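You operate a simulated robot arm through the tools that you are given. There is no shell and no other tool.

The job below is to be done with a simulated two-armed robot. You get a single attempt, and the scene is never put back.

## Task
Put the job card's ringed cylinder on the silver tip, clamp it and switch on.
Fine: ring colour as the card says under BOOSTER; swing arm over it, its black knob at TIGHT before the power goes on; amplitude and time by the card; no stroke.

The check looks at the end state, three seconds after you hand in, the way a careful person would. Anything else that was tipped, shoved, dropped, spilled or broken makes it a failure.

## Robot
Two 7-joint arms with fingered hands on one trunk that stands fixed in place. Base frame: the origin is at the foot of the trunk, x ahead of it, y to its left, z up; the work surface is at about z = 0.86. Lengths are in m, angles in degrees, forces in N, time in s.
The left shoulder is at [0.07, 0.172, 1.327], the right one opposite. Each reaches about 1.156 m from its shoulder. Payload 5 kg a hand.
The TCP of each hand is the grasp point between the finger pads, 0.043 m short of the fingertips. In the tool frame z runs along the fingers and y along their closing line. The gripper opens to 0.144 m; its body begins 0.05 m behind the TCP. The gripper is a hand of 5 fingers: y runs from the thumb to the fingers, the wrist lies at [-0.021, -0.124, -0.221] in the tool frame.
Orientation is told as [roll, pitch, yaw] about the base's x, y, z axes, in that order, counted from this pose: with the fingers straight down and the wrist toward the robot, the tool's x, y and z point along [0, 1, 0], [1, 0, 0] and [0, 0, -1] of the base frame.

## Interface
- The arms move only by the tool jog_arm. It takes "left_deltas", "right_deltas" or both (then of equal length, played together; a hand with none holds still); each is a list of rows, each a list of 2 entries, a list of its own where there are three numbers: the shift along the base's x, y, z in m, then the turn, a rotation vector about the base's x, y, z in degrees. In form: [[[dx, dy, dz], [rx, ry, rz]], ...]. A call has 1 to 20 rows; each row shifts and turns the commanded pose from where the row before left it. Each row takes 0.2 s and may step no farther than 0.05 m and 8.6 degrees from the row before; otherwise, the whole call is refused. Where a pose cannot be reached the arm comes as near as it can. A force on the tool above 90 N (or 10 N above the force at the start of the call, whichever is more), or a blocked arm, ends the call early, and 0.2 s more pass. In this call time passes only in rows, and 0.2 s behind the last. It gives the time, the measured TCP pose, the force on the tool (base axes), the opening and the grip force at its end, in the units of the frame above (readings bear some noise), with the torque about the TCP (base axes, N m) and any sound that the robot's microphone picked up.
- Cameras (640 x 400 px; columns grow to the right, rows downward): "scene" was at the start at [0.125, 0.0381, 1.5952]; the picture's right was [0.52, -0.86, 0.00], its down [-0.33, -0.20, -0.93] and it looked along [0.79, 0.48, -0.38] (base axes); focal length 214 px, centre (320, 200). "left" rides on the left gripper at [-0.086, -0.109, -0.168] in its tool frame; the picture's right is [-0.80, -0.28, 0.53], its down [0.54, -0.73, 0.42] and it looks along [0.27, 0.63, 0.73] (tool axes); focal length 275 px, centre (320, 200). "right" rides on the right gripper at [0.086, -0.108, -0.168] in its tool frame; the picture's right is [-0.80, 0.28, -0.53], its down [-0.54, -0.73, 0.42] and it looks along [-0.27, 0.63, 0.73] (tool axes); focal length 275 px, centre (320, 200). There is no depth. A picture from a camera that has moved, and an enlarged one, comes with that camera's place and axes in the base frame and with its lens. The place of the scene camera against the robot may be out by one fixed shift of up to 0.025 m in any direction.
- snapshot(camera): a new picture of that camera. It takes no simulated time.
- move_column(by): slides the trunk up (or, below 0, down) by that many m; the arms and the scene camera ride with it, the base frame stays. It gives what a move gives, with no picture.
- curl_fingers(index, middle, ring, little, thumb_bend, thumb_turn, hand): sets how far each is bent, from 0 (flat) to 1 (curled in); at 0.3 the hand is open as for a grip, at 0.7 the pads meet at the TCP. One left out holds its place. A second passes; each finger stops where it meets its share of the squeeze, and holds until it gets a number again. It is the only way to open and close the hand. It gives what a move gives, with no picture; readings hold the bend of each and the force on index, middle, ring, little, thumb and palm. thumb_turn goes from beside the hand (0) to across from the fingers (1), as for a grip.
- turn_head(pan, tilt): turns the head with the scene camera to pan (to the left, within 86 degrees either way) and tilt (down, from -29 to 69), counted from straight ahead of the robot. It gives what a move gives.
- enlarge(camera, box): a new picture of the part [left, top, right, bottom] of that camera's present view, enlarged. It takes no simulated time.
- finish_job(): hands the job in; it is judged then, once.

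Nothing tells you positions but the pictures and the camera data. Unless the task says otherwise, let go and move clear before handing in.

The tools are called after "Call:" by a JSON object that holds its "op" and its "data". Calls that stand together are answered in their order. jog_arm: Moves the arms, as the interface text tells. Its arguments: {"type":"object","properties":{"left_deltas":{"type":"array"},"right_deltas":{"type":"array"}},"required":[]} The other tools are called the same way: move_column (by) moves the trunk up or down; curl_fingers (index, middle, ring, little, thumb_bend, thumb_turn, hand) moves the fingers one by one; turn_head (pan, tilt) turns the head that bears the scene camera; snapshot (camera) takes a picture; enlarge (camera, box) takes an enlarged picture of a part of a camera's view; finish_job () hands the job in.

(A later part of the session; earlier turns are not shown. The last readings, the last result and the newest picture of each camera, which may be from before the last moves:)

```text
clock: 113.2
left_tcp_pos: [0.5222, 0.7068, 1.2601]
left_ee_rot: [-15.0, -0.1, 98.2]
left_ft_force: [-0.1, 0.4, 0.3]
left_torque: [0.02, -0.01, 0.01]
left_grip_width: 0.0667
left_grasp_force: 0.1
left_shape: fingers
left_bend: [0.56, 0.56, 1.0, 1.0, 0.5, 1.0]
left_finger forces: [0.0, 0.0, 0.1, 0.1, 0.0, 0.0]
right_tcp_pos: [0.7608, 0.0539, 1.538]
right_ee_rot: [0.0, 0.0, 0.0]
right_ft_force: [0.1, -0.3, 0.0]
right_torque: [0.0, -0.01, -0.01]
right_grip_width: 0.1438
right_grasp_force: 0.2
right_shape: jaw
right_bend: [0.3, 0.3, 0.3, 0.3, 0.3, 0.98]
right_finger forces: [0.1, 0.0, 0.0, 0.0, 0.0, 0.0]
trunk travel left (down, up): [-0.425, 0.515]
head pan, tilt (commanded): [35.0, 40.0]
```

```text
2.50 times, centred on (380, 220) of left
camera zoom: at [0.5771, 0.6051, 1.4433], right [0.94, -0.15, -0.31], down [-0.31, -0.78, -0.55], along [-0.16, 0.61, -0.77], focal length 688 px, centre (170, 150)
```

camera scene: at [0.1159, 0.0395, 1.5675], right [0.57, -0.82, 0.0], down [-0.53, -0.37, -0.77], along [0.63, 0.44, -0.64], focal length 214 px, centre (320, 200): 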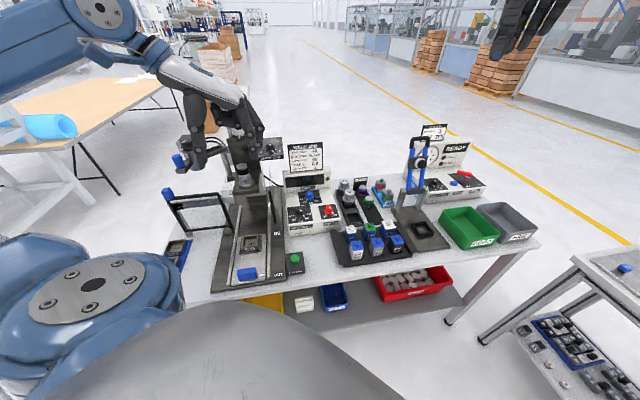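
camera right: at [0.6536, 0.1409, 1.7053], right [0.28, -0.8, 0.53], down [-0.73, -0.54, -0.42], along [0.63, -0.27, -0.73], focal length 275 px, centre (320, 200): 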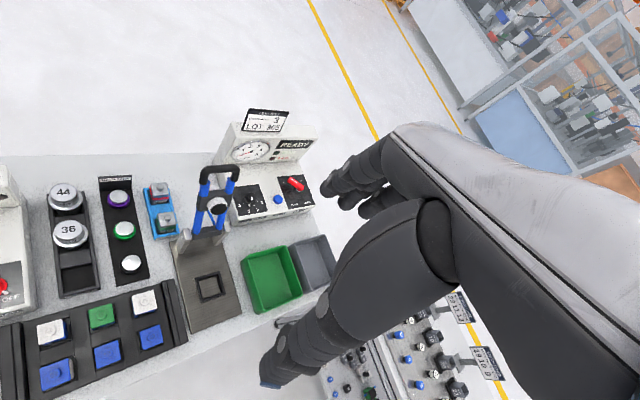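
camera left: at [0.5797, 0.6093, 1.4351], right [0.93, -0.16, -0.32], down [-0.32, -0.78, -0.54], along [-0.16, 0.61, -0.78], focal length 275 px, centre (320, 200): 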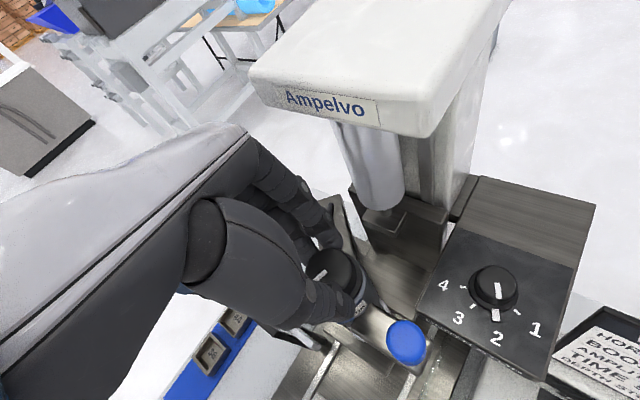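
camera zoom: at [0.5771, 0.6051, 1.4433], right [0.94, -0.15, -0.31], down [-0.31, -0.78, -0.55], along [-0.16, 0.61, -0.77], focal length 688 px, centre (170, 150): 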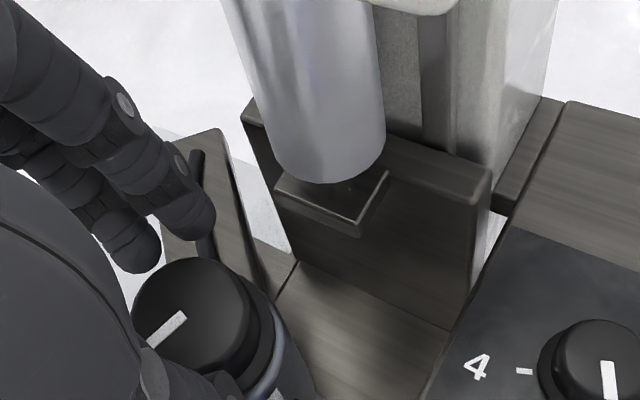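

Releasing let the carriage spring back up to its place; no harm done. By the white line, the knob has gone from ~285° to ~207°, and TIGHT is near 188°, so ~20° remain. One more bite with gentler, slower steps.

Call:
{"op": "jog_arm", "data": {"left_deltas": [[[-0.0009, -0.0011, -0.0005], [0, 0, 8]], [[-0.0007, -0.0012, -0.0005], [0, 0, 8]], [[-0.0005, -0.0013, 0], [0, 0, 8]]]}}

Call:
{"op": "curl_fingers", "data": {"hand": "left", "index": 0.72, "middle": 0.72, "thumb_bend": 0.65}}

Call:
{"op": "jog_arm", "data": {"left_deltas": [[[0.0003, 0.0009, 0], [0, 0, -5]], [[0.0004, 0.0008, 0], [0, 0, -5]]]}}

Call:
{"op": "enlarge", "data": {"camera": "scene", "box": [205, 110, 265, 160]}}

Call:
{"op": "enlarge", "data": {"camera": "left", "box": [260, 180, 420, 308]}}

```text
clock: 114.0
left_tcp_pos: [0.5217, 0.6997, 1.2623]
left_ee_rot: [-15.3, 0.1, 122.3]
left_ft_force: [-0.7, -0.7, -12.2]
left_torque: [0.5, -0.22, 0.06]
left_grip_width: 0.0673
left_grasp_force: 0.0
left_shape: fingers
left_bend: [0.56, 0.56, 1.0, 1.0, 0.5, 1.0]
left_finger forces: [0.0, 0.0, 0.0, 0.0, 0.1, 0.1]
right_tcp_pos: [0.7594, 0.0503, 1.5378]
right_ee_rot: [0.1, 0.0, -0.1]
right_ft_force: [-1.6, -1.2, 0.7]
right_torque: [0.15, -0.14, -0.02]
right_grip_width: 0.1439
right_grasp_force: 0.0
right_shape: jaw
right_bend: [0.3, 0.3, 0.3, 0.3, 0.3, 0.98]
right_finger forces: [0.0, 0.1, 0.1, 0.1, 0.1, 0.0]
trunk travel left (down, up): [-0.425, 0.515]
head pan, tilt (commanded): [35.0, 40.0]
```

```text
clock: 115.0
left_tcp_pos: [0.5217, 0.706, 1.2566]
left_ee_rot: [-14.9, 0.0, 122.3]
left_ft_force: [3.7, 7.1, -10.6]
left_torque: [0.25, 0.01, -0.03]
left_grip_width: 0.0388
left_grasp_force: 14.3
left_shape: fingers
left_bend: [0.71, 0.65, 1.0, 1.0, 0.58, 1.0]
left_finger forces: [7.9, 8.6, 0.1, 0.0, 11.7, 0.1]
right_tcp_pos: [0.7623, 0.0585, 1.5368]
right_ee_rot: [0.0, 0.0, 0.0]
right_ft_force: [-0.5, 0.1, 0.5]
right_torque: [-0.03, -0.01, 0.01]
right_grip_width: 0.1438
right_grasp_force: 0.1
right_shape: jaw
right_bend: [0.3, 0.3, 0.3, 0.3, 0.3, 0.98]
right_finger forces: [0.0, 0.0, 0.1, 0.1, 0.0, 0.0]
trunk travel left (down, up): [-0.425, 0.515]
head pan, tilt (commanded): [35.0, 40.0]
```

```text
clock: 115.6
left_tcp_pos: [0.5222, 0.7078, 1.256]
left_ee_rot: [-14.9, -0.1, 112.2]
left_ft_force: [1.3, 4.9, -8.6]
left_torque: [0.37, 0.33, 0.1]
left_grip_width: 0.0385
left_grasp_force: 15.8
left_shape: fingers
left_bend: [0.71, 0.65, 1.0, 1.0, 0.57, 1.0]
left_finger forces: [7.5, 11.4, 0.0, 0.0, 12.3, 0.0]
right_tcp_pos: [0.7625, 0.057, 1.5377]
right_ee_rot: [-0.1, 0.0, 0.0]
right_ft_force: [0.5, 0.5, -0.2]
right_torque: [0.01, -0.01, 0.02]
right_grip_width: 0.1437
right_grasp_force: 0.1
right_shape: jaw
right_bend: [0.3, 0.3, 0.3, 0.3, 0.3, 0.98]
right_finger forces: [0.0, 0.1, 0.1, 0.1, 0.0, 0.1]
trunk travel left (down, up): [-0.425, 0.515]
head pan, tilt (commanded): [35.0, 40.0]
```

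```text
8.00 times, centred on (235, 135) of scene
camera zoom: at [0.1155, 0.0414, 1.5675], right [0.57, -0.82, 0.0], down [-0.53, -0.37, -0.77], along [0.63, 0.44, -0.64], focal length 1716 px, centre (1000, 720)
```

zoom: 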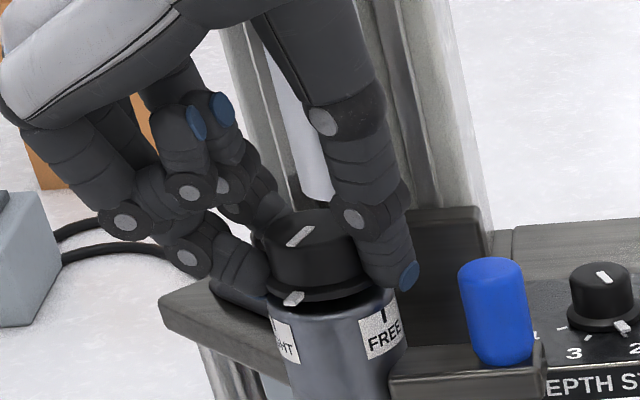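

```text
3.12 times, centred on (340, 244) of left
camera zoom: at [0.5998, 0.6227, 1.44], right [0.95, 0.08, -0.31], down [-0.11, -0.83, -0.55], along [-0.3, 0.55, -0.78], focal length 860 px, centre (258, 62)
```

zoom: 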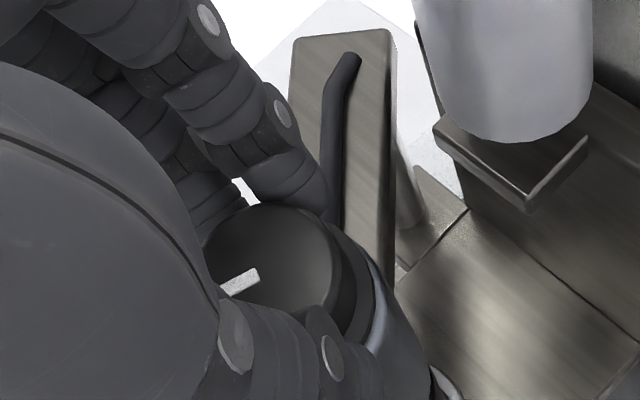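

Call:
{"op": "jog_arm", "data": {"left_deltas": [[[0.0005, 0.0006, 0], [0, 0, -5]], [[0.0006, 0.0005, 0], [0, 0, -5]]]}}

Call:
{"op": "enlarge", "data": {"camera": "scene", "box": [205, 110, 265, 160]}}

Call:
{"op": "enlarge", "data": {"camera": "left", "box": [260, 180, 420, 308]}}

```text
clock: 116.2
left_tcp_pos: [0.5231, 0.7083, 1.2553]
left_ee_rot: [-15.1, 0.0, 102.1]
left_ft_force: [0.9, 7.1, 5.1]
left_torque: [0.28, 0.15, 0.16]
left_grip_width: 0.0379
left_grasp_force: 19.6
left_shape: fingers
left_bend: [0.71, 0.65, 1.0, 1.0, 0.58, 1.0]
left_finger forces: [9.8, 15.6, 0.0, 0.1, 13.0, 0.0]
right_tcp_pos: [0.7619, 0.0573, 1.5369]
right_ee_rot: [-0.1, 0.1, 0.0]
right_ft_force: [-0.2, 1.2, -0.2]
right_torque: [-0.03, 0.04, 0.01]
right_grip_width: 0.1436
right_grasp_force: 0.1
right_shape: jaw
right_bend: [0.3, 0.3, 0.3, 0.3, 0.3, 0.98]
right_finger forces: [0.0, 0.0, 0.0, 0.0, 0.0, 0.0]
trunk travel left (down, up): [-0.425, 0.515]
head pan, tilt (commanded): [35.0, 40.0]
```

```text
8.00 times, centred on (235, 135) of scene
camera zoom: at [0.1153, 0.0417, 1.5671], right [0.57, -0.82, 0.0], down [-0.53, -0.37, -0.77], along [0.63, 0.44, -0.64], focal length 1716 px, centre (1000, 720)
```

zoom: 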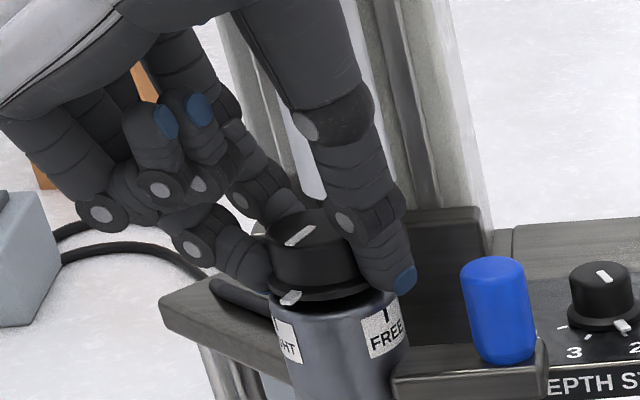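

```text
3.12 times, centred on (340, 244) of left
camera zoom: at [0.5847, 0.6113, 1.4396], right [0.95, -0.09, -0.31], down [-0.25, -0.8, -0.55], along [-0.2, 0.6, -0.78], focal length 860 px, centre (258, 62)
```

zoom: 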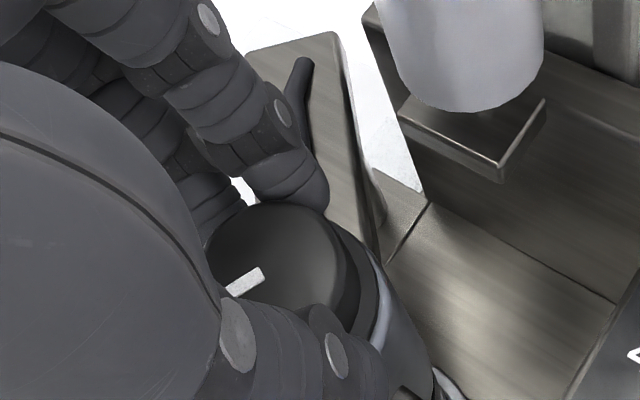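

The knob followed another ~10° (now about 202°). I'll re-grip once more for the last ~15°, moving back slowly.

Call:
{"op": "curl_fingers", "data": {"hand": "left", "index": 0.56, "middle": 0.56, "thumb_bend": 0.49}}

Call:
{"op": "jog_arm", "data": {"left_deltas": [[[-0.0006, -0.0009, 0], [0, 0, 5]], [[-0.0005, -0.0009, 0], [0, 0, 5]]]}}

Call:
{"op": "jog_arm", "data": {"left_deltas": [[[-0.0004, -0.0009, 0], [0, 0, 5]], [[-0.0003, -0.0009, 0], [0, 0, 5]]]}}

Call:
{"op": "enlarge", "data": {"camera": "scene", "box": [205, 110, 265, 160]}}

Call:
{"op": "enlarge", "data": {"camera": "left", "box": [260, 180, 420, 308]}}

```text
clock: 117.2
left_tcp_pos: [0.521, 0.7061, 1.2585]
left_ee_rot: [-15.1, -0.1, 102.2]
left_ft_force: [-0.9, -0.3, 0.8]
left_torque: [0.02, -0.02, 0.04]
left_grip_width: 0.0687
left_grasp_force: 0.0
left_shape: fingers
left_bend: [0.56, 0.56, 1.0, 1.0, 0.49, 1.0]
left_finger forces: [0.1, 0.0, 0.0, 0.0, 0.1, 0.1]
right_tcp_pos: [0.7606, 0.0544, 1.5364]
right_ee_rot: [0.0, 0.0, 0.1]
right_ft_force: [0.4, 0.1, 0.7]
right_torque: [0.04, 0.01, 0.04]
right_grip_width: 0.1435
right_grasp_force: 0.2
right_shape: jaw
right_bend: [0.3, 0.3, 0.3, 0.3, 0.3, 0.98]
right_finger forces: [0.0, 0.0, 0.0, 0.0, 0.1, 0.0]
trunk travel left (down, up): [-0.425, 0.515]
head pan, tilt (commanded): [35.0, 40.0]
```

```text
clock: 117.8
left_tcp_pos: [0.521, 0.7032, 1.2587]
left_ee_rot: [-15.0, -0.1, 112.2]
left_ft_force: [-0.2, 0.2, -0.8]
left_torque: [0.1, -0.02, 0.01]
left_grip_width: 0.069
left_grasp_force: 0.0
left_shape: fingers
left_bend: [0.56, 0.56, 1.0, 1.0, 0.49, 1.0]
left_finger forces: [0.0, 0.0, 0.1, 0.0, 0.0, 0.0]
right_tcp_pos: [0.7598, 0.0518, 1.5393]
right_ee_rot: [0.2, -0.1, 0.1]
right_ft_force: [0.1, -0.6, 0.1]
right_torque: [0.13, -0.02, 0.0]
right_grip_width: 0.1434
right_grasp_force: 0.1
right_shape: jaw
right_bend: [0.3, 0.3, 0.3, 0.3, 0.3, 0.98]
right_finger forces: [0.0, 0.1, 0.0, 0.0, 0.0, 0.1]
trunk travel left (down, up): [-0.425, 0.515]
head pan, tilt (commanded): [35.0, 40.0]
```

```text
clock: 118.4
left_tcp_pos: [0.52, 0.7017, 1.2578]
left_ee_rot: [-15.0, -0.2, 122.3]
left_ft_force: [0.6, 0.0, -0.2]
left_torque: [0.03, 0.01, 0.03]
left_grip_width: 0.0688
left_grasp_force: 0.0
left_shape: fingers
left_bend: [0.56, 0.56, 1.0, 1.0, 0.49, 1.0]
left_finger forces: [0.0, 0.0, 0.0, 0.0, 0.0, 0.0]
right_tcp_pos: [0.7613, 0.0532, 1.5379]
right_ee_rot: [0.1, -0.1, 0.0]
right_ft_force: [-0.9, -0.9, -0.1]
right_torque: [0.04, -0.02, -0.01]
right_grip_width: 0.1435
right_grasp_force: 0.2
right_shape: jaw
right_bend: [0.3, 0.3, 0.3, 0.3, 0.3, 0.98]
right_finger forces: [0.1, 0.1, 0.0, 0.1, 0.1, 0.0]
trunk travel left (down, up): [-0.425, 0.515]
head pan, tilt (commanded): [35.0, 40.0]
```

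```text
8.00 times, centred on (235, 135) of scene
camera zoom: at [0.1153, 0.0372, 1.5676], right [0.57, -0.82, 0.0], down [-0.53, -0.37, -0.77], along [0.63, 0.44, -0.64], focal length 1716 px, centre (1000, 720)
```

zoom: 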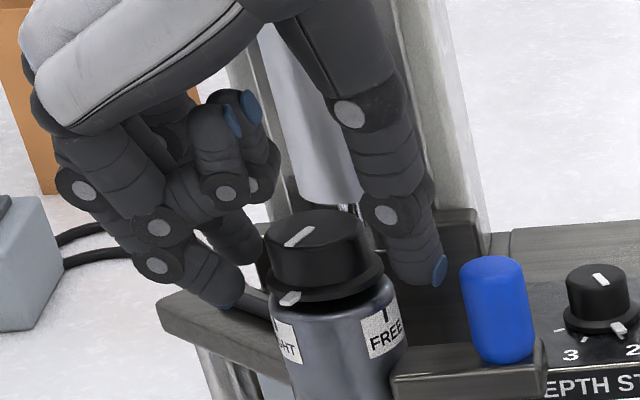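

```text
3.12 times, centred on (340, 244) of left
camera zoom: at [0.6126, 0.6312, 1.4424], right [0.92, 0.25, -0.31], down [0.04, -0.83, -0.55], along [-0.39, 0.5, -0.77], focal length 860 px, centre (258, 62)
```

zoom: 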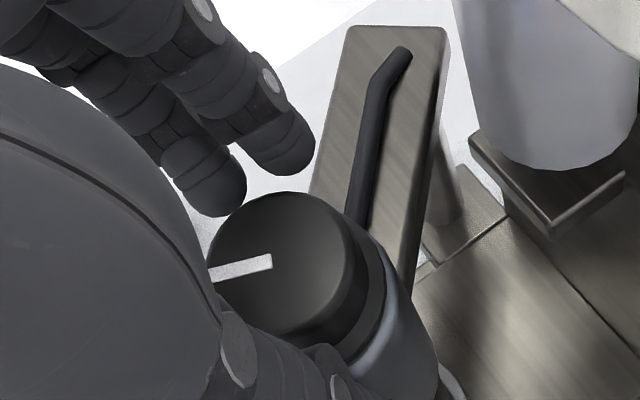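

Call:
{"op": "enlarge", "data": {"camera": "scene", "box": [224, 138, 248, 158]}}

```text
16.00 times, centred on (236, 148) of scene
camera zoom: at [0.1153, 0.0372, 1.5676], right [0.57, -0.82, 0.0], down [-0.53, -0.37, -0.77], along [0.63, 0.44, -0.64], focal length 3432 px, centre (1664, 1032)
```

zoom: 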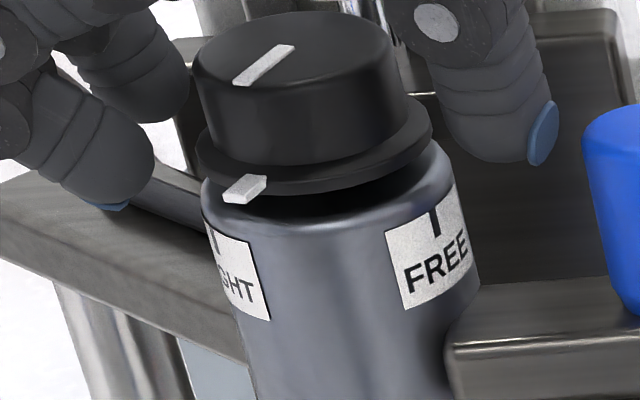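

Zoomed in: the pointer still needs roughly 30° more to line up with TIGHT. I'll back the open hand off another 10°, grip, and turn about 30° slowly.

Call:
{"op": "jog_arm", "data": {"left_deltas": [[[-0.0001, -0.0009, 0], [0, 0, 5]], [[0.0, -0.0009, 0], [0, 0, 5]]]}}

Call:
{"op": "curl_fingers", "data": {"hand": "left", "index": 0.72, "middle": 0.72, "thumb_bend": 0.66}}

Call:
{"op": "jog_arm", "data": {"left_deltas": [[[0.0, 0.0009, 0], [0, 0, -5]], [[0.0001, 0.0009, 0], [0, 0, -5]], [[0.0003, 0.0009, 0], [0, 0, -5]]]}}

Call:
{"op": "enlarge", "data": {"camera": "scene", "box": [205, 110, 265, 160]}}

Call:
{"op": "enlarge", "data": {"camera": "left", "box": [260, 180, 420, 308]}}

```text
clock: 119.0
left_tcp_pos: [0.5213, 0.7006, 1.2581]
left_ee_rot: [-15.0, -0.2, 132.4]
left_ft_force: [0.1, -1.2, -0.3]
left_torque: [0.03, -0.03, 0.01]
left_grip_width: 0.069
left_grasp_force: 0.1
left_shape: fingers
left_bend: [0.56, 0.56, 1.0, 1.0, 0.49, 1.0]
left_finger forces: [0.0, 0.0, 0.0, 0.0, 0.1, 0.0]
right_tcp_pos: [0.7631, 0.054, 1.5361]
right_ee_rot: [0.1, 0.0, 0.0]
right_ft_force: [0.3, 0.2, 0.5]
right_torque: [0.05, 0.03, 0.0]
right_grip_width: 0.1439
right_grasp_force: 0.0
right_shape: jaw
right_bend: [0.3, 0.3, 0.3, 0.3, 0.3, 0.98]
right_finger forces: [0.0, 0.0, 0.0, 0.0, 0.0, 0.1]
trunk travel left (down, up): [-0.425, 0.515]
head pan, tilt (commanded): [35.0, 40.0]
```

```text
clock: 120.0
left_tcp_pos: [0.5204, 0.7021, 1.2572]
left_ee_rot: [-14.9, -0.1, 132.2]
left_ft_force: [-2.7, 1.8, -4.0]
left_torque: [-0.09, 0.05, 0.03]
left_grip_width: 0.0406
left_grasp_force: 15.2
left_shape: fingers
left_bend: [0.64, 0.66, 1.0, 1.0, 0.58, 1.0]
left_finger forces: [8.2, 9.1, 0.0, 0.0, 13.7, 0.0]
right_tcp_pos: [0.7605, 0.0556, 1.5365]
right_ee_rot: [0.0, 0.0, -0.1]
right_ft_force: [-0.2, 0.4, -0.7]
right_torque: [0.04, 0.01, -0.02]
right_grip_width: 0.1437
right_grasp_force: 0.2
right_shape: jaw
right_bend: [0.3, 0.3, 0.3, 0.3, 0.3, 0.98]
right_finger forces: [0.0, 0.0, 0.0, 0.0, 0.1, 0.1]
trunk travel left (down, up): [-0.425, 0.515]
head pan, tilt (commanded): [35.0, 40.0]
```

```text
clock: 120.8
left_tcp_pos: [0.5204, 0.7045, 1.2575]
left_ee_rot: [-15.0, -0.1, 117.2]
left_ft_force: [-0.7, 0.3, -5.1]
left_torque: [-0.16, 0.02, 0.04]
left_grip_width: 0.0404
left_grasp_force: 15.1
left_shape: fingers
left_bend: [0.64, 0.66, 1.0, 1.0, 0.58, 1.0]
left_finger forces: [7.7, 7.6, 0.1, 0.0, 14.4, 0.0]
right_tcp_pos: [0.7596, 0.056, 1.5377]
right_ee_rot: [0.0, 0.0, -0.1]
right_ft_force: [0.4, 0.3, 0.7]
right_torque: [-0.05, -0.04, -0.01]
right_grip_width: 0.1438
right_grasp_force: 0.1
right_shape: jaw
right_bend: [0.3, 0.3, 0.3, 0.3, 0.3, 0.98]
right_finger forces: [0.0, 0.0, 0.0, 0.0, 0.0, 0.0]
trunk travel left (down, up): [-0.425, 0.515]
head pan, tilt (commanded): [35.0, 40.0]
```

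```text
8.00 times, centred on (235, 135) of scene
camera zoom: at [0.1148, 0.04, 1.5676], right [0.57, -0.82, 0.0], down [-0.53, -0.37, -0.77], along [0.63, 0.44, -0.64], focal length 1716 px, centre (1000, 720)
```

zoom: 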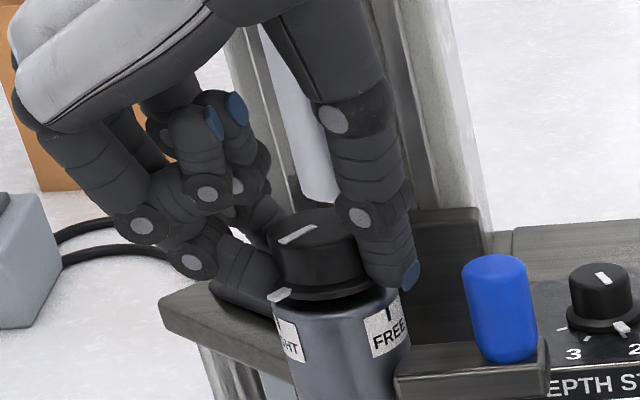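

```text
3.12 times, centred on (340, 244) of left
camera zoom: at [0.6058, 0.6266, 1.4412], right [0.94, 0.16, -0.31], down [-0.04, -0.83, -0.55], along [-0.35, 0.53, -0.78], focal length 860 px, centre (258, 62)
```

zoom: 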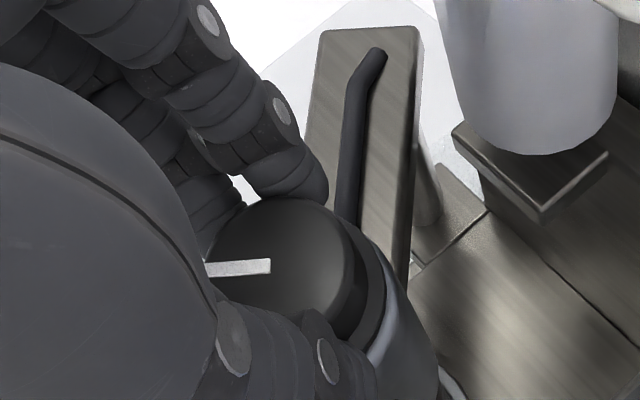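

Turning well. Another 15°.

Call:
{"op": "jog_arm", "data": {"left_deltas": [[[0.0004, 0.0008, 0], [0, 0, -5]], [[0.0005, 0.0008, 0], [0, 0, -5]]]}}

Call:
{"op": "enlarge", "data": {"camera": "scene", "box": [222, 135, 252, 160]}}

Call:
{"op": "enlarge", "data": {"camera": "left", "box": [260, 180, 420, 308]}}

```text
clock: 121.4
left_tcp_pos: [0.5216, 0.7071, 1.2573]
left_ee_rot: [-14.9, -0.1, 107.2]
left_ft_force: [-3.0, 1.3, -1.6]
left_torque: [-0.05, 0.16, 0.03]
left_grip_width: 0.0408
left_grasp_force: 16.4
left_shape: fingers
left_bend: [0.64, 0.66, 1.0, 1.0, 0.58, 1.0]
left_finger forces: [7.5, 10.8, 0.0, 0.0, 14.3, 0.1]
right_tcp_pos: [0.7618, 0.0561, 1.5361]
right_ee_rot: [-0.1, 0.0, 0.0]
right_ft_force: [0.6, -0.2, 0.3]
right_torque: [-0.01, 0.02, -0.05]
right_grip_width: 0.1437
right_grasp_force: 0.0
right_shape: jaw
right_bend: [0.3, 0.3, 0.3, 0.3, 0.3, 0.98]
right_finger forces: [0.1, 0.0, 0.1, 0.1, 0.0, 0.0]
trunk travel left (down, up): [-0.425, 0.515]
head pan, tilt (commanded): [35.0, 40.0]
```

```text
16.00 times, centred on (237, 148) of scene
camera zoom: at [0.115, 0.0405, 1.5676], right [0.57, -0.82, 0.0], down [-0.53, -0.37, -0.77], along [0.63, 0.44, -0.64], focal length 3432 px, centre (1648, 1040)
```

zoom: 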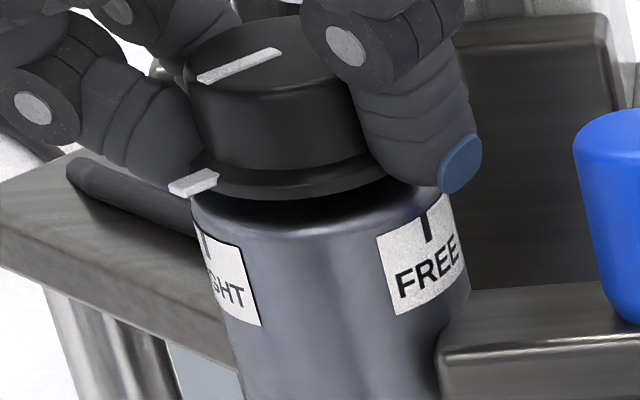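

```text
3.12 times, centred on (340, 244) of left
camera zoom: at [0.5918, 0.6149, 1.4406], right [0.95, 0.0, -0.31], down [-0.18, -0.82, -0.55], along [-0.25, 0.58, -0.78], focal length 860 px, centre (258, 62)
```

zoom: 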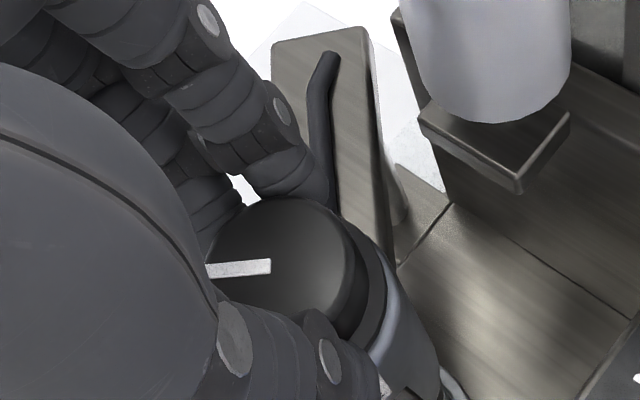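

Call:
{"op": "jog_arm", "data": {"left_deltas": [[[0.0005, 0.0007, 0], [0, 0, -4.5]], [[0.0005, 0.0006, 0], [0, 0, -4.5]]]}}

Call:
{"op": "enlarge", "data": {"camera": "scene", "box": [222, 135, 252, 160]}}

Call:
{"op": "enlarge", "data": {"camera": "left", "box": [260, 180, 420, 308]}}

```text
clock: 122.0
left_tcp_pos: [0.5237, 0.7082, 1.2572]
left_ee_rot: [-14.9, -0.1, 98.2]
left_ft_force: [-2.7, 3.0, -6.7]
left_torque: [0.03, 0.13, 0.05]
left_grip_width: 0.0403
left_grasp_force: 15.8
left_shape: fingers
left_bend: [0.64, 0.66, 1.0, 1.0, 0.58, 1.0]
left_finger forces: [7.7, 9.9, 0.1, 0.1, 13.2, 0.0]
right_tcp_pos: [0.7623, 0.0558, 1.5375]
right_ee_rot: [0.0, 0.0, -0.1]
right_ft_force: [0.1, -0.2, 0.2]
right_torque: [-0.01, -0.01, -0.03]
right_grip_width: 0.1437
right_grasp_force: 0.0
right_shape: jaw
right_bend: [0.3, 0.3, 0.3, 0.3, 0.3, 0.98]
right_finger forces: [0.0, 0.0, 0.0, 0.1, 0.0, 0.1]
trunk travel left (down, up): [-0.425, 0.515]
head pan, tilt (commanded): [35.0, 40.0]
```

```text
16.00 times, centred on (237, 148) of scene
camera zoom: at [0.1152, 0.0398, 1.5674], right [0.57, -0.82, 0.0], down [-0.53, -0.37, -0.77], along [0.63, 0.44, -0.64], focal length 3432 px, centre (1648, 1040)
```

zoom: 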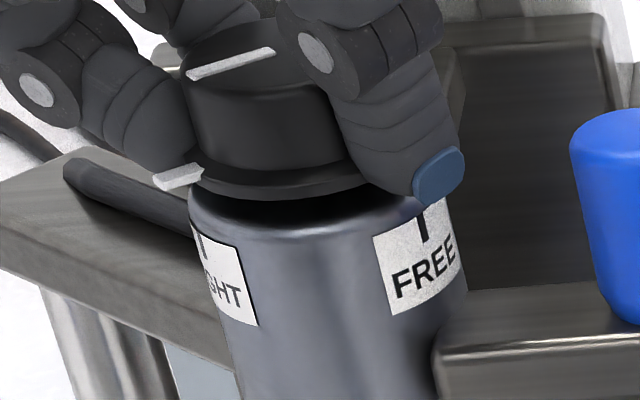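

```text
3.12 times, centred on (340, 244) of left
camera zoom: at [0.5779, 0.6061, 1.4409], right [0.94, -0.15, -0.31], down [-0.31, -0.78, -0.55], along [-0.16, 0.61, -0.78], focal length 860 px, centre (258, 62)
```

zoom: 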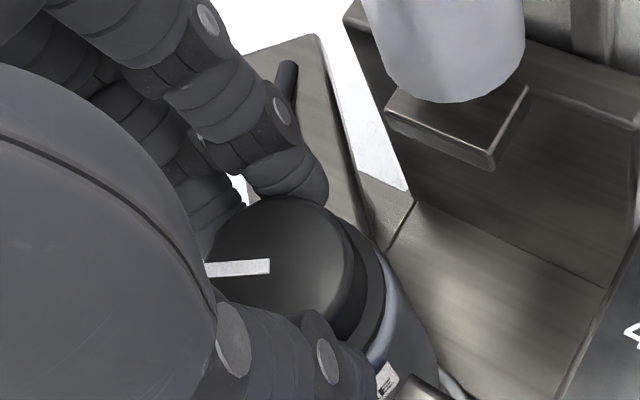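

Call:
{"op": "jog_arm", "data": {"left_deltas": [[[0.0005, 0.0005, 0], [0, 0, -4]]]}}

Call:
{"op": "enlarge", "data": {"camera": "scene", "box": [222, 135, 252, 160]}}

Call:
{"op": "enlarge", "data": {"camera": "left", "box": [260, 180, 420, 308]}}

```text
clock: 122.4
left_tcp_pos: [0.5231, 0.7083, 1.2565]
left_ee_rot: [-14.9, 0.0, 94.1]
left_ft_force: [-2.2, 2.9, -5.2]
left_torque: [0.03, 0.09, 0.02]
left_grip_width: 0.0405
left_grasp_force: 15.5
left_shape: fingers
left_bend: [0.64, 0.66, 1.0, 1.0, 0.58, 1.0]
left_finger forces: [8.0, 9.4, 0.1, 0.0, 13.3, 0.0]
right_tcp_pos: [0.7613, 0.0555, 1.5367]
right_ee_rot: [0.1, 0.0, 0.0]
right_ft_force: [-0.3, -0.3, 0.4]
right_torque: [0.01, 0.01, 0.02]
right_grip_width: 0.1437
right_grasp_force: 0.1
right_shape: jaw
right_bend: [0.3, 0.3, 0.3, 0.3, 0.3, 0.98]
right_finger forces: [0.0, 0.1, 0.0, 0.0, 0.0, 0.0]
trunk travel left (down, up): [-0.425, 0.515]
head pan, tilt (commanded): [35.0, 40.0]
```

```text
16.00 times, centred on (237, 148) of scene
camera zoom: at [0.1149, 0.0399, 1.5675], right [0.57, -0.82, 0.0], down [-0.53, -0.37, -0.77], along [0.63, 0.44, -0.64], focal length 3432 px, centre (1648, 1040)
```

zoom: 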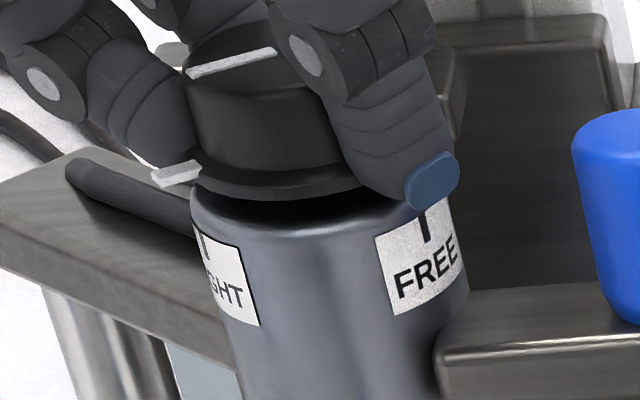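

```text
3.12 times, centred on (340, 244) of left
camera zoom: at [0.5709, 0.6033, 1.441], right [0.93, -0.22, -0.31], down [-0.36, -0.75, -0.55], along [-0.11, 0.62, -0.78], focal length 860 px, centre (258, 62)
```

zoom: 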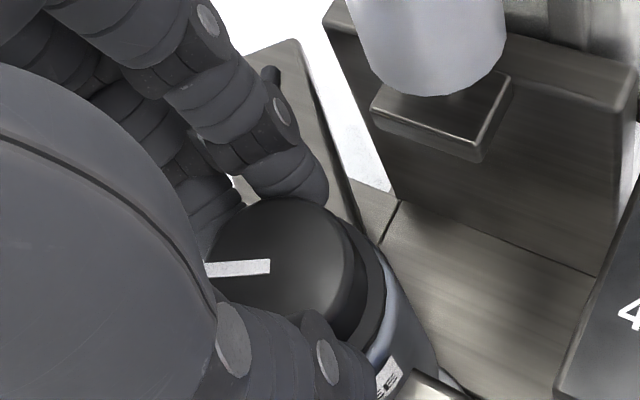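

The pointer now lines up above the TIGHT tick. I'll release, back out the way I came, and verify.

Call:
{"op": "curl_fingers", "data": {"hand": "left", "index": 0.56, "middle": 0.56, "thumb_bend": 0.49}}

Call:
{"op": "enlarge", "data": {"camera": "scene", "box": [222, 135, 252, 160]}}

Call:
{"op": "jog_arm", "data": {"left_deltas": [[[-0.0008, -0.0012, 0], [0, 0, 7]], [[-0.0007, -0.0013, 0], [0, 0, 7]], [[-0.0005, -0.0013, 0], [0, 0, 7]], [[-0.0004, -0.0013, 0], [0, 0, 7]]]}}

Call:
{"op": "enlarge", "data": {"camera": "scene", "box": [222, 135, 252, 160]}}

```text
clock: 123.4
left_tcp_pos: [0.5239, 0.7076, 1.2575]
left_ee_rot: [-14.9, -0.1, 94.2]
left_ft_force: [0.3, -0.3, 0.6]
left_torque: [-0.01, 0.0, -0.02]
left_grip_width: 0.0687
left_grasp_force: 0.0
left_shape: fingers
left_bend: [0.56, 0.56, 1.0, 1.0, 0.49, 1.0]
left_finger forces: [0.0, 0.0, 0.0, 0.0, 0.1, 0.0]
right_tcp_pos: [0.7627, 0.055, 1.5358]
right_ee_rot: [0.0, 0.0, 0.0]
right_ft_force: [-1.0, 0.9, -0.5]
right_torque: [0.01, 0.02, 0.02]
right_grip_width: 0.1437
right_grasp_force: 0.0
right_shape: jaw
right_bend: [0.3, 0.3, 0.3, 0.3, 0.3, 0.98]
right_finger forces: [0.0, 0.0, 0.0, 0.1, 0.0, 0.1]
trunk travel left (down, up): [-0.425, 0.515]
head pan, tilt (commanded): [35.0, 40.0]
```

```text
16.00 times, centred on (237, 148) of scene
camera zoom: at [0.1152, 0.0387, 1.5676], right [0.57, -0.82, 0.0], down [-0.53, -0.37, -0.77], along [0.63, 0.44, -0.64], focal length 3432 px, centre (1648, 1040)
```

zoom: 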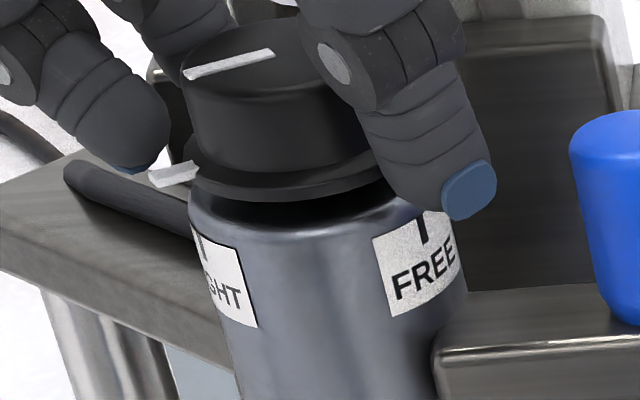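

```text
clock: 124.4
left_tcp_pos: [0.523, 0.7018, 1.2555]
left_ee_rot: [-14.8, 0.0, 122.2]
left_ft_force: [1.2, -0.1, -4.6]
left_torque: [0.17, -0.03, 0.06]
left_grip_width: 0.0687
left_grasp_force: 0.0
left_shape: fingers
left_bend: [0.56, 0.56, 1.0, 1.0, 0.49, 1.0]
left_finger forces: [0.0, 0.1, 0.0, 0.1, 0.0, 0.1]
right_tcp_pos: [0.7645, 0.054, 1.5346]
right_ee_rot: [0.0, 0.1, -0.1]
right_ft_force: [-0.2, -1.1, -0.6]
right_torque: [0.08, 0.1, 0.0]
right_grip_width: 0.1437
right_grasp_force: 0.0
right_shape: jaw
right_bend: [0.3, 0.3, 0.3, 0.3, 0.3, 0.98]
right_finger forces: [0.1, 0.0, 0.0, 0.1, 0.0, 0.1]
trunk travel left (down, up): [-0.425, 0.515]
head pan, tilt (commanded): [35.0, 40.0]
```

```text
16.00 times, centred on (237, 148) of scene
camera zoom: at [0.1178, 0.0382, 1.567], right [0.57, -0.82, 0.0], down [-0.53, -0.37, -0.76], along [0.63, 0.44, -0.64], focal length 3432 px, centre (1648, 1040)
```

zoom: 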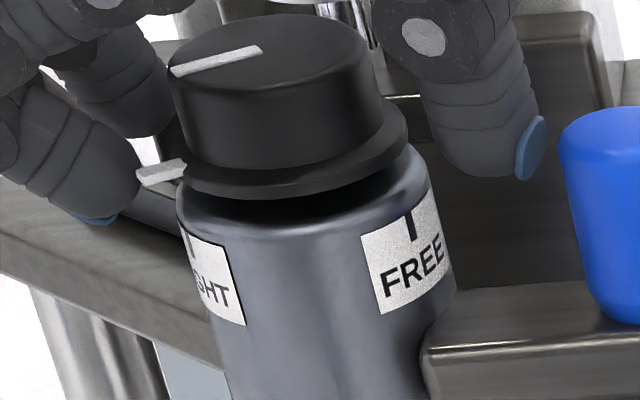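

Call:
{"op": "jog_arm", "data": {"left_deltas": [[[-0.02, -0.0127, 0], [0, 0, 0]], [[-0.03, -0.019, 0], [0, 0, 0]], [[-0.03, -0.019, 0.005], [0, 0, 0]], [[-0.03, -0.03, 0.02], [0, 0, 0]], [[-0.01, -0.04, 0.02], [0, 0, 0]]]}}

Call:
{"op": "enlarge", "data": {"camera": "scene", "box": [222, 135, 252, 160]}}

Call:
{"op": "enlarge", "data": {"camera": "scene", "box": [200, 110, 290, 200]}}

Call:
{"op": "snapshot", "data": {"camera": "left"}}

```text
clock: 125.6
left_tcp_pos: [0.3984, 0.5777, 1.3037]
left_ee_rot: [-15.1, -0.2, 122.3]
left_ft_force: [-0.6, -1.3, 0.5]
left_torque: [0.05, 0.02, 0.04]
left_grip_width: 0.069
left_grasp_force: 0.0
left_shape: fingers
left_bend: [0.56, 0.56, 1.0, 1.0, 0.49, 1.0]
left_finger forces: [0.0, 0.1, 0.0, 0.0, 0.0, 0.0]
right_tcp_pos: [0.7615, 0.0505, 1.537]
right_ee_rot: [0.2, -0.1, 0.1]
right_ft_force: [0.8, -0.9, -0.2]
right_torque: [0.08, 0.04, 0.02]
right_grip_width: 0.1438
right_grasp_force: 0.0
right_shape: jaw
right_bend: [0.3, 0.3, 0.3, 0.3, 0.3, 0.98]
right_finger forces: [0.0, 0.0, 0.0, 0.0, 0.1, 0.0]
trunk travel left (down, up): [-0.425, 0.515]
head pan, tilt (commanded): [35.0, 40.0]
```

```text
16.00 times, centred on (237, 148) of scene
camera zoom: at [0.115, 0.0351, 1.5676], right [0.57, -0.82, 0.0], down [-0.53, -0.37, -0.77], along [0.63, 0.44, -0.64], focal length 3432 px, centre (1648, 1040)
```

zoom: 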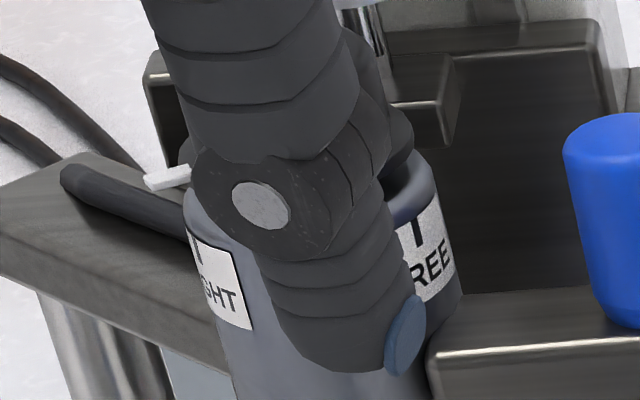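

```text
4.44 times, centred on (245, 155) of scene
camera zoom: at [0.115, 0.0351, 1.5676], right [0.57, -0.82, 0.0], down [-0.53, -0.37, -0.77], along [0.63, 0.44, -0.64], focal length 953 px, centre (653, 400)
```

zoom: 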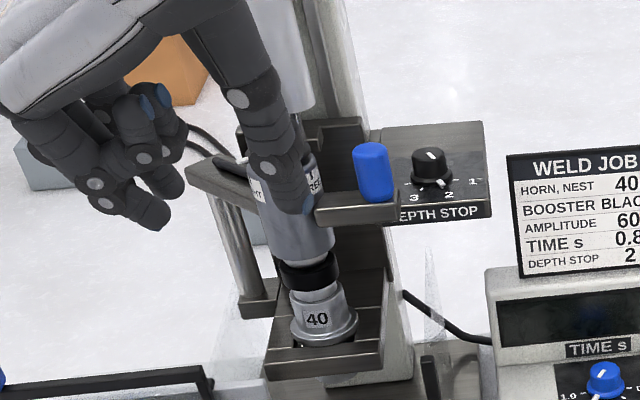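

```text
taken
camera left: at [0.4905, 0.507, 1.4872], right [0.92, 0.25, -0.31], down [0.04, -0.83, -0.55], along [-0.39, 0.5, -0.77], focal length 275 px, centre (320, 200)
```

left: 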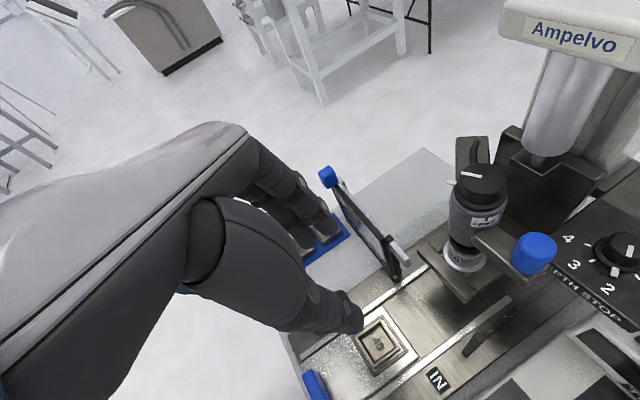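

Call:
{"op": "enlarge", "data": {"camera": "left", "box": [430, 130, 540, 290]}}

Call:
{"op": "jog_arm", "data": {"left_deltas": [[[-0.005, -0.03, 0.02], [0, 0, -8]], [[0, -0.03, 0.02], [0, 0, -8]], [[0, -0.03, 0.01], [0, 0, -8]], [[0, 0, 0.01], [0, 0, -8]], [[0, 0, 0], [0, 0, -8]], [[0, 0, 0], [0, 0, -8]], [[0, 0, 0], [0, 0, -8]], [[0, 0, 0], [0, 0, -8]], [[0, 0, 0], [0, 0, -8]], [[0, 0, 0], [0, 0, -8]], [[0, 0, 0], [0, 0, -8]], [[0, 0, 0], [0, 0, -8]]]}}

Call:
{"op": "enlarge", "data": {"camera": "scene", "box": [222, 130, 258, 165]}}

```text
2.50 times, centred on (485, 210) of left
camera zoom: at [0.4905, 0.507, 1.4872], right [0.92, 0.25, -0.31], down [0.04, -0.83, -0.55], along [-0.39, 0.5, -0.77], focal length 688 px, centre (-92, 175)
```

zoom: 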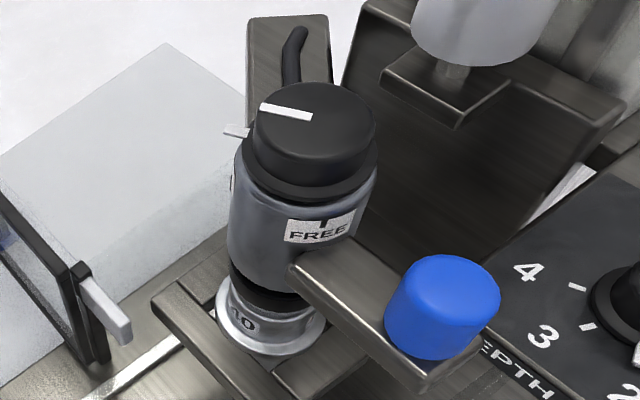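

```text
clock: 128.2
left_tcp_pos: [0.3966, 0.4914, 1.3626]
left_ee_rot: [-15.2, -0.1, 26.1]
left_ft_force: [-0.8, -0.5, 0.0]
left_torque: [-0.03, -0.02, 0.01]
left_grip_width: 0.0692
left_grasp_force: 0.1
left_shape: fingers
left_bend: [0.56, 0.56, 1.0, 1.0, 0.49, 1.0]
left_finger forces: [0.0, 0.0, 0.1, 0.0, 0.1, 0.0]
right_tcp_pos: [0.7613, 0.0555, 1.5372]
right_ee_rot: [-0.1, 0.0, 0.0]
right_ft_force: [-0.6, -0.5, 0.5]
right_torque: [0.01, 0.03, -0.03]
right_grip_width: 0.1436
right_grasp_force: 0.0
right_shape: jaw
right_bend: [0.3, 0.3, 0.3, 0.3, 0.3, 0.98]
right_finger forces: [0.0, 0.0, 0.1, 0.1, 0.0, 0.1]
trunk travel left (down, up): [-0.425, 0.515]
head pan, tilt (commanded): [35.0, 40.0]
```

```text
11.43 times, centred on (240, 148) of scene
camera zoom: at [0.1151, 0.0393, 1.5676], right [0.57, -0.82, 0.0], down [-0.53, -0.37, -0.77], along [0.63, 0.44, -0.64], focal length 2451 px, centre (1234, 800)
```

zoom: 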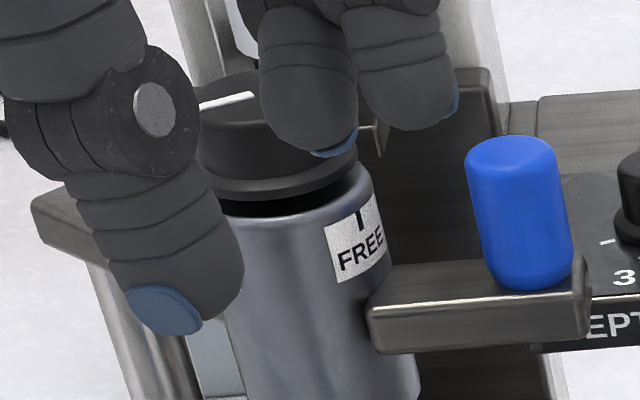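

I want a direct look at the TIGHT mark from the left side, so I'll straighten the hand and bring the wrist camera round there.

Call:
{"op": "jog_arm", "data": {"left_deltas": [[[0, 0, 0.01], [6.8, 3.33, 0]], [[0, 0, 0.01], [6.8, 3.33, 0]], [[0, 0.01, 0], [0, 0, -8]], [[0, 0.01, 0], [0, 0, -8]], [[0, 0.02, 0], [0, 0, -8]], [[0, 0.02, 0], [0, 0, -8]], [[-0.005, 0.02, 0], [0, 0, -8]], [[-0.005, 0.02, 0], [0, 0, -8]], [[-0.005, 0.025, 0], [0, 0, -8]], [[-0.005, 0.025, 0], [0, 0, -8]], [[-0.005, 0.025, 0], [0, 0, -8]], [[-0.005, 0.025, 0], [0, 0, -8]], [[0, 0.01, 0], [0, 0, -6]]]}}

Call:
{"op": "snapshot", "data": {"camera": "left"}}

Call:
{"op": "enlarge", "data": {"camera": "scene", "box": [210, 110, 280, 200]}}

```text
clock: 131.0
left_tcp_pos: [0.3659, 0.7015, 1.3814]
left_ee_rot: [0.2, -0.3, -60.0]
left_ft_force: [0.3, 0.0, -0.3]
left_torque: [0.0, -0.05, -0.01]
left_grip_width: 0.069
left_grasp_force: 0.1
left_shape: fingers
left_bend: [0.56, 0.56, 1.0, 1.0, 0.49, 1.0]
left_finger forces: [0.0, 0.0, 0.0, 0.0, 0.0, 0.0]
right_tcp_pos: [0.7627, 0.055, 1.5365]
right_ee_rot: [0.1, 0.1, 0.0]
right_ft_force: [0.6, -0.3, 0.1]
right_torque: [0.0, 0.05, 0.0]
right_grip_width: 0.1438
right_grasp_force: 0.1
right_shape: jaw
right_bend: [0.3, 0.3, 0.3, 0.3, 0.3, 0.98]
right_finger forces: [0.0, 0.0, 0.1, 0.1, 0.1, 0.1]
trunk travel left (down, up): [-0.425, 0.515]
head pan, tilt (commanded): [35.0, 40.0]
```

```text
taken
camera left: at [0.237, 0.7535, 1.5484], right [-0.83, -0.15, -0.54], down [0.11, 0.9, -0.42], along [0.55, -0.41, -0.73], focal length 275 px, centre (320, 200)
```

left: 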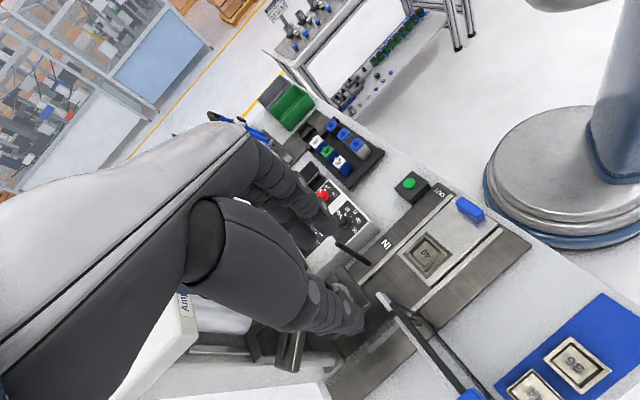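

```text
4.44 times, centred on (245, 155) of scene
camera zoom: at [0.116, 0.0394, 1.5675], right [0.57, -0.82, 0.0], down [-0.53, -0.37, -0.77], along [0.63, 0.44, -0.64], focal length 953 px, centre (653, 400)
```

zoom: 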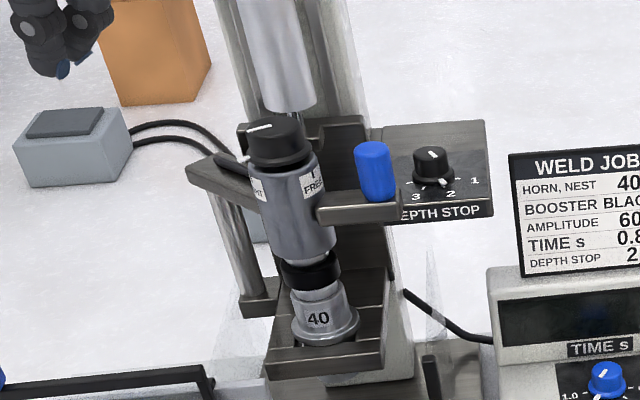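

Call:
{"op": "enlarge", "data": {"camera": "scene", "box": [224, 132, 250, 156]}}

Call:
{"op": "enlarge", "data": {"camera": "scene", "box": [222, 150, 262, 192]}}

```text
16.00 times, centred on (237, 144) of scene
camera zoom: at [0.116, 0.0394, 1.5675], right [0.57, -0.82, 0.0], down [-0.53, -0.37, -0.77], along [0.63, 0.44, -0.64], focal length 3432 px, centre (1648, 1096)
```

zoom: 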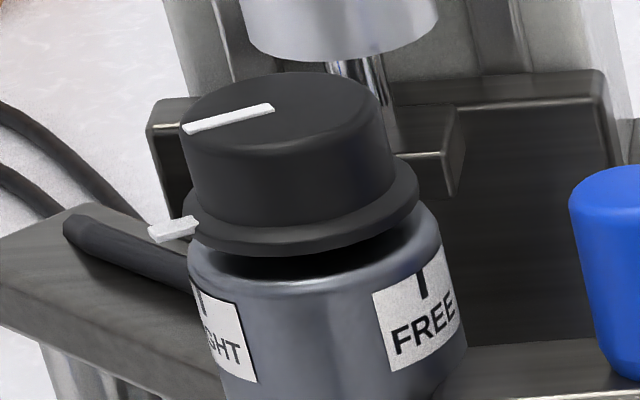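

```text
9.52 times, centred on (242, 171) of scene
camera zoom: at [0.116, 0.0394, 1.5675], right [0.57, -0.82, 0.0], down [-0.53, -0.37, -0.77], along [0.63, 0.44, -0.64], focal length 2043 px, centre (1063, 476)
```

zoom: 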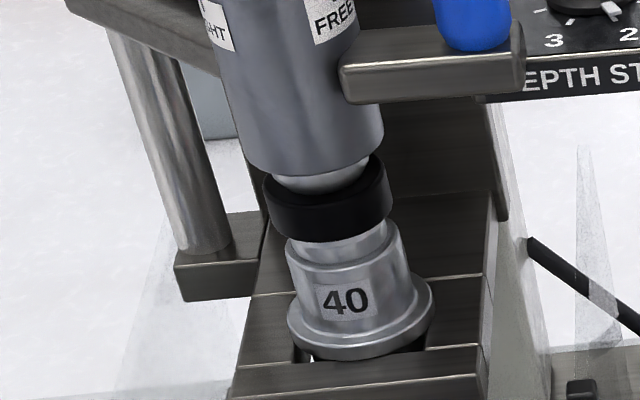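

The black knob's pointer sits over the TIGHT tick and the stack horn–booster–converter is coaxial. Next and last is POWER: I'll fly the hand back and over to the red knob, taking the same posture used for the amplitude knob.

Call:
{"op": "jog_arm", "data": {"left_deltas": [[[0, -0.03, 0], [0, 0, 8]], [[0, -0.03, 0], [0, 0, 8]], [[0, -0.03, 0], [0, 0, 8]], [[0, -0.03, 0], [0, 0, 8]], [[0, -0.03, 0], [0, 0, 8]], [[0.01, -0.03, 0], [0, 0, 8]], [[0.01, -0.03, 0], [0, 0, 8]], [[0.02, -0.03, 0], [0, 0, 8]], [[0.03, -0.02, 0], [0, 0, 8]], [[0.035, -0.015, 0], [0, 0, 8]], [[0.04, -0.01, -0.01], [0, 0, 8]], [[0.04, -0.01, -0.02], [0, 0, 8]], [[0.04, -0.01, -0.02], [0, 0, 4]], [[0.035, -0.005, -0.03], [3.33, -3.73, 0]], [[0.03, 0, -0.03], [3.33, -3.73, 0]]]}}

Call:
{"op": "curl_fingers", "data": {"hand": "left", "index": 0.52, "middle": 0.52, "thumb_bend": 0.52}}

Call:
{"op": "snapshot", "data": {"camera": "left"}}

Call:
{"op": "snapshot", "data": {"camera": "scene"}}

```text
clock: 134.2
left_tcp_pos: [0.6578, 0.3919, 1.2716]
left_ee_rot: [0.5, -10.2, 40.2]
left_ft_force: [0.4, 0.2, 0.0]
left_torque: [0.0, 0.06, -0.02]
left_grip_width: 0.0693
left_grasp_force: 0.0
left_shape: fingers
left_bend: [0.56, 0.56, 1.0, 1.0, 0.49, 1.0]
left_finger forces: [0.0, 0.0, 0.0, 0.0, 0.0, 0.0]
right_tcp_pos: [0.7643, 0.0545, 1.5365]
right_ee_rot: [0.0, 0.1, -0.1]
right_ft_force: [0.8, 0.5, -0.4]
right_torque: [0.0, 0.06, 0.06]
right_grip_width: 0.1439
right_grasp_force: 0.0
right_shape: jaw
right_bend: [0.3, 0.3, 0.3, 0.3, 0.3, 0.98]
right_finger forces: [0.0, 0.0, 0.1, 0.1, 0.1, 0.0]
trunk travel left (down, up): [-0.425, 0.515]
head pan, tilt (commanded): [35.0, 40.0]
```

```text
clock: 135.2
left_tcp_pos: [0.6546, 0.3916, 1.2734]
left_ee_rot: [0.4, -10.2, 40.2]
left_ft_force: [0.2, 0.1, 0.4]
left_torque: [0.02, 0.01, 0.02]
left_grip_width: 0.0714
left_grasp_force: 0.0
left_shape: fingers
left_bend: [0.52, 0.52, 1.0, 1.0, 0.52, 1.0]
left_finger forces: [0.0, 0.1, 0.0, 0.0, 0.1, 0.0]
right_tcp_pos: [0.7605, 0.0549, 1.5374]
right_ee_rot: [0.1, 0.0, 0.0]
right_ft_force: [-0.6, -1.0, 0.0]
right_torque: [0.0, -0.01, -0.03]
right_grip_width: 0.1436
right_grasp_force: 0.1
right_shape: jaw
right_bend: [0.3, 0.3, 0.3, 0.3, 0.3, 0.98]
right_finger forces: [0.0, 0.1, 0.0, 0.1, 0.1, 0.0]
trunk travel left (down, up): [-0.425, 0.515]
head pan, tilt (commanded): [35.0, 40.0]
```

```text
taken
camera left: at [0.6077, 0.2381, 1.4181], right [0.37, -0.72, -0.58], down [-0.84, 0.0, -0.54], along [0.39, 0.69, -0.61], focal length 275 px, centre (320, 200)
```

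left: 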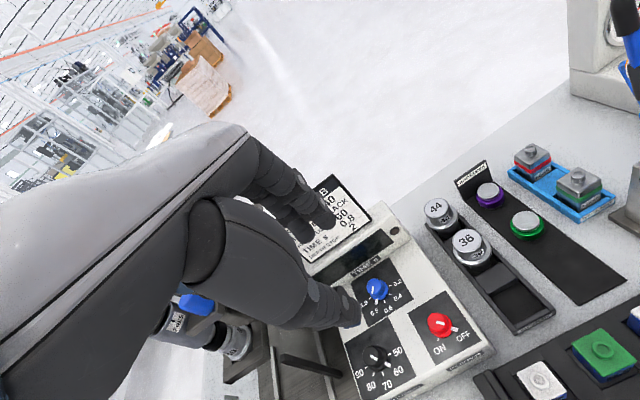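

```text
taken
camera scene: at [0.1151, 0.0388, 1.5676], right [0.57, -0.82, 0.0], down [-0.53, -0.37, -0.77], along [0.63, 0.44, -0.64], focal length 214 px, centre (320, 200)
```

scene: 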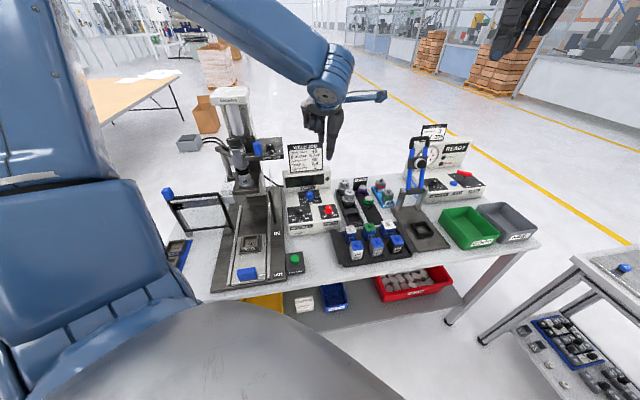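

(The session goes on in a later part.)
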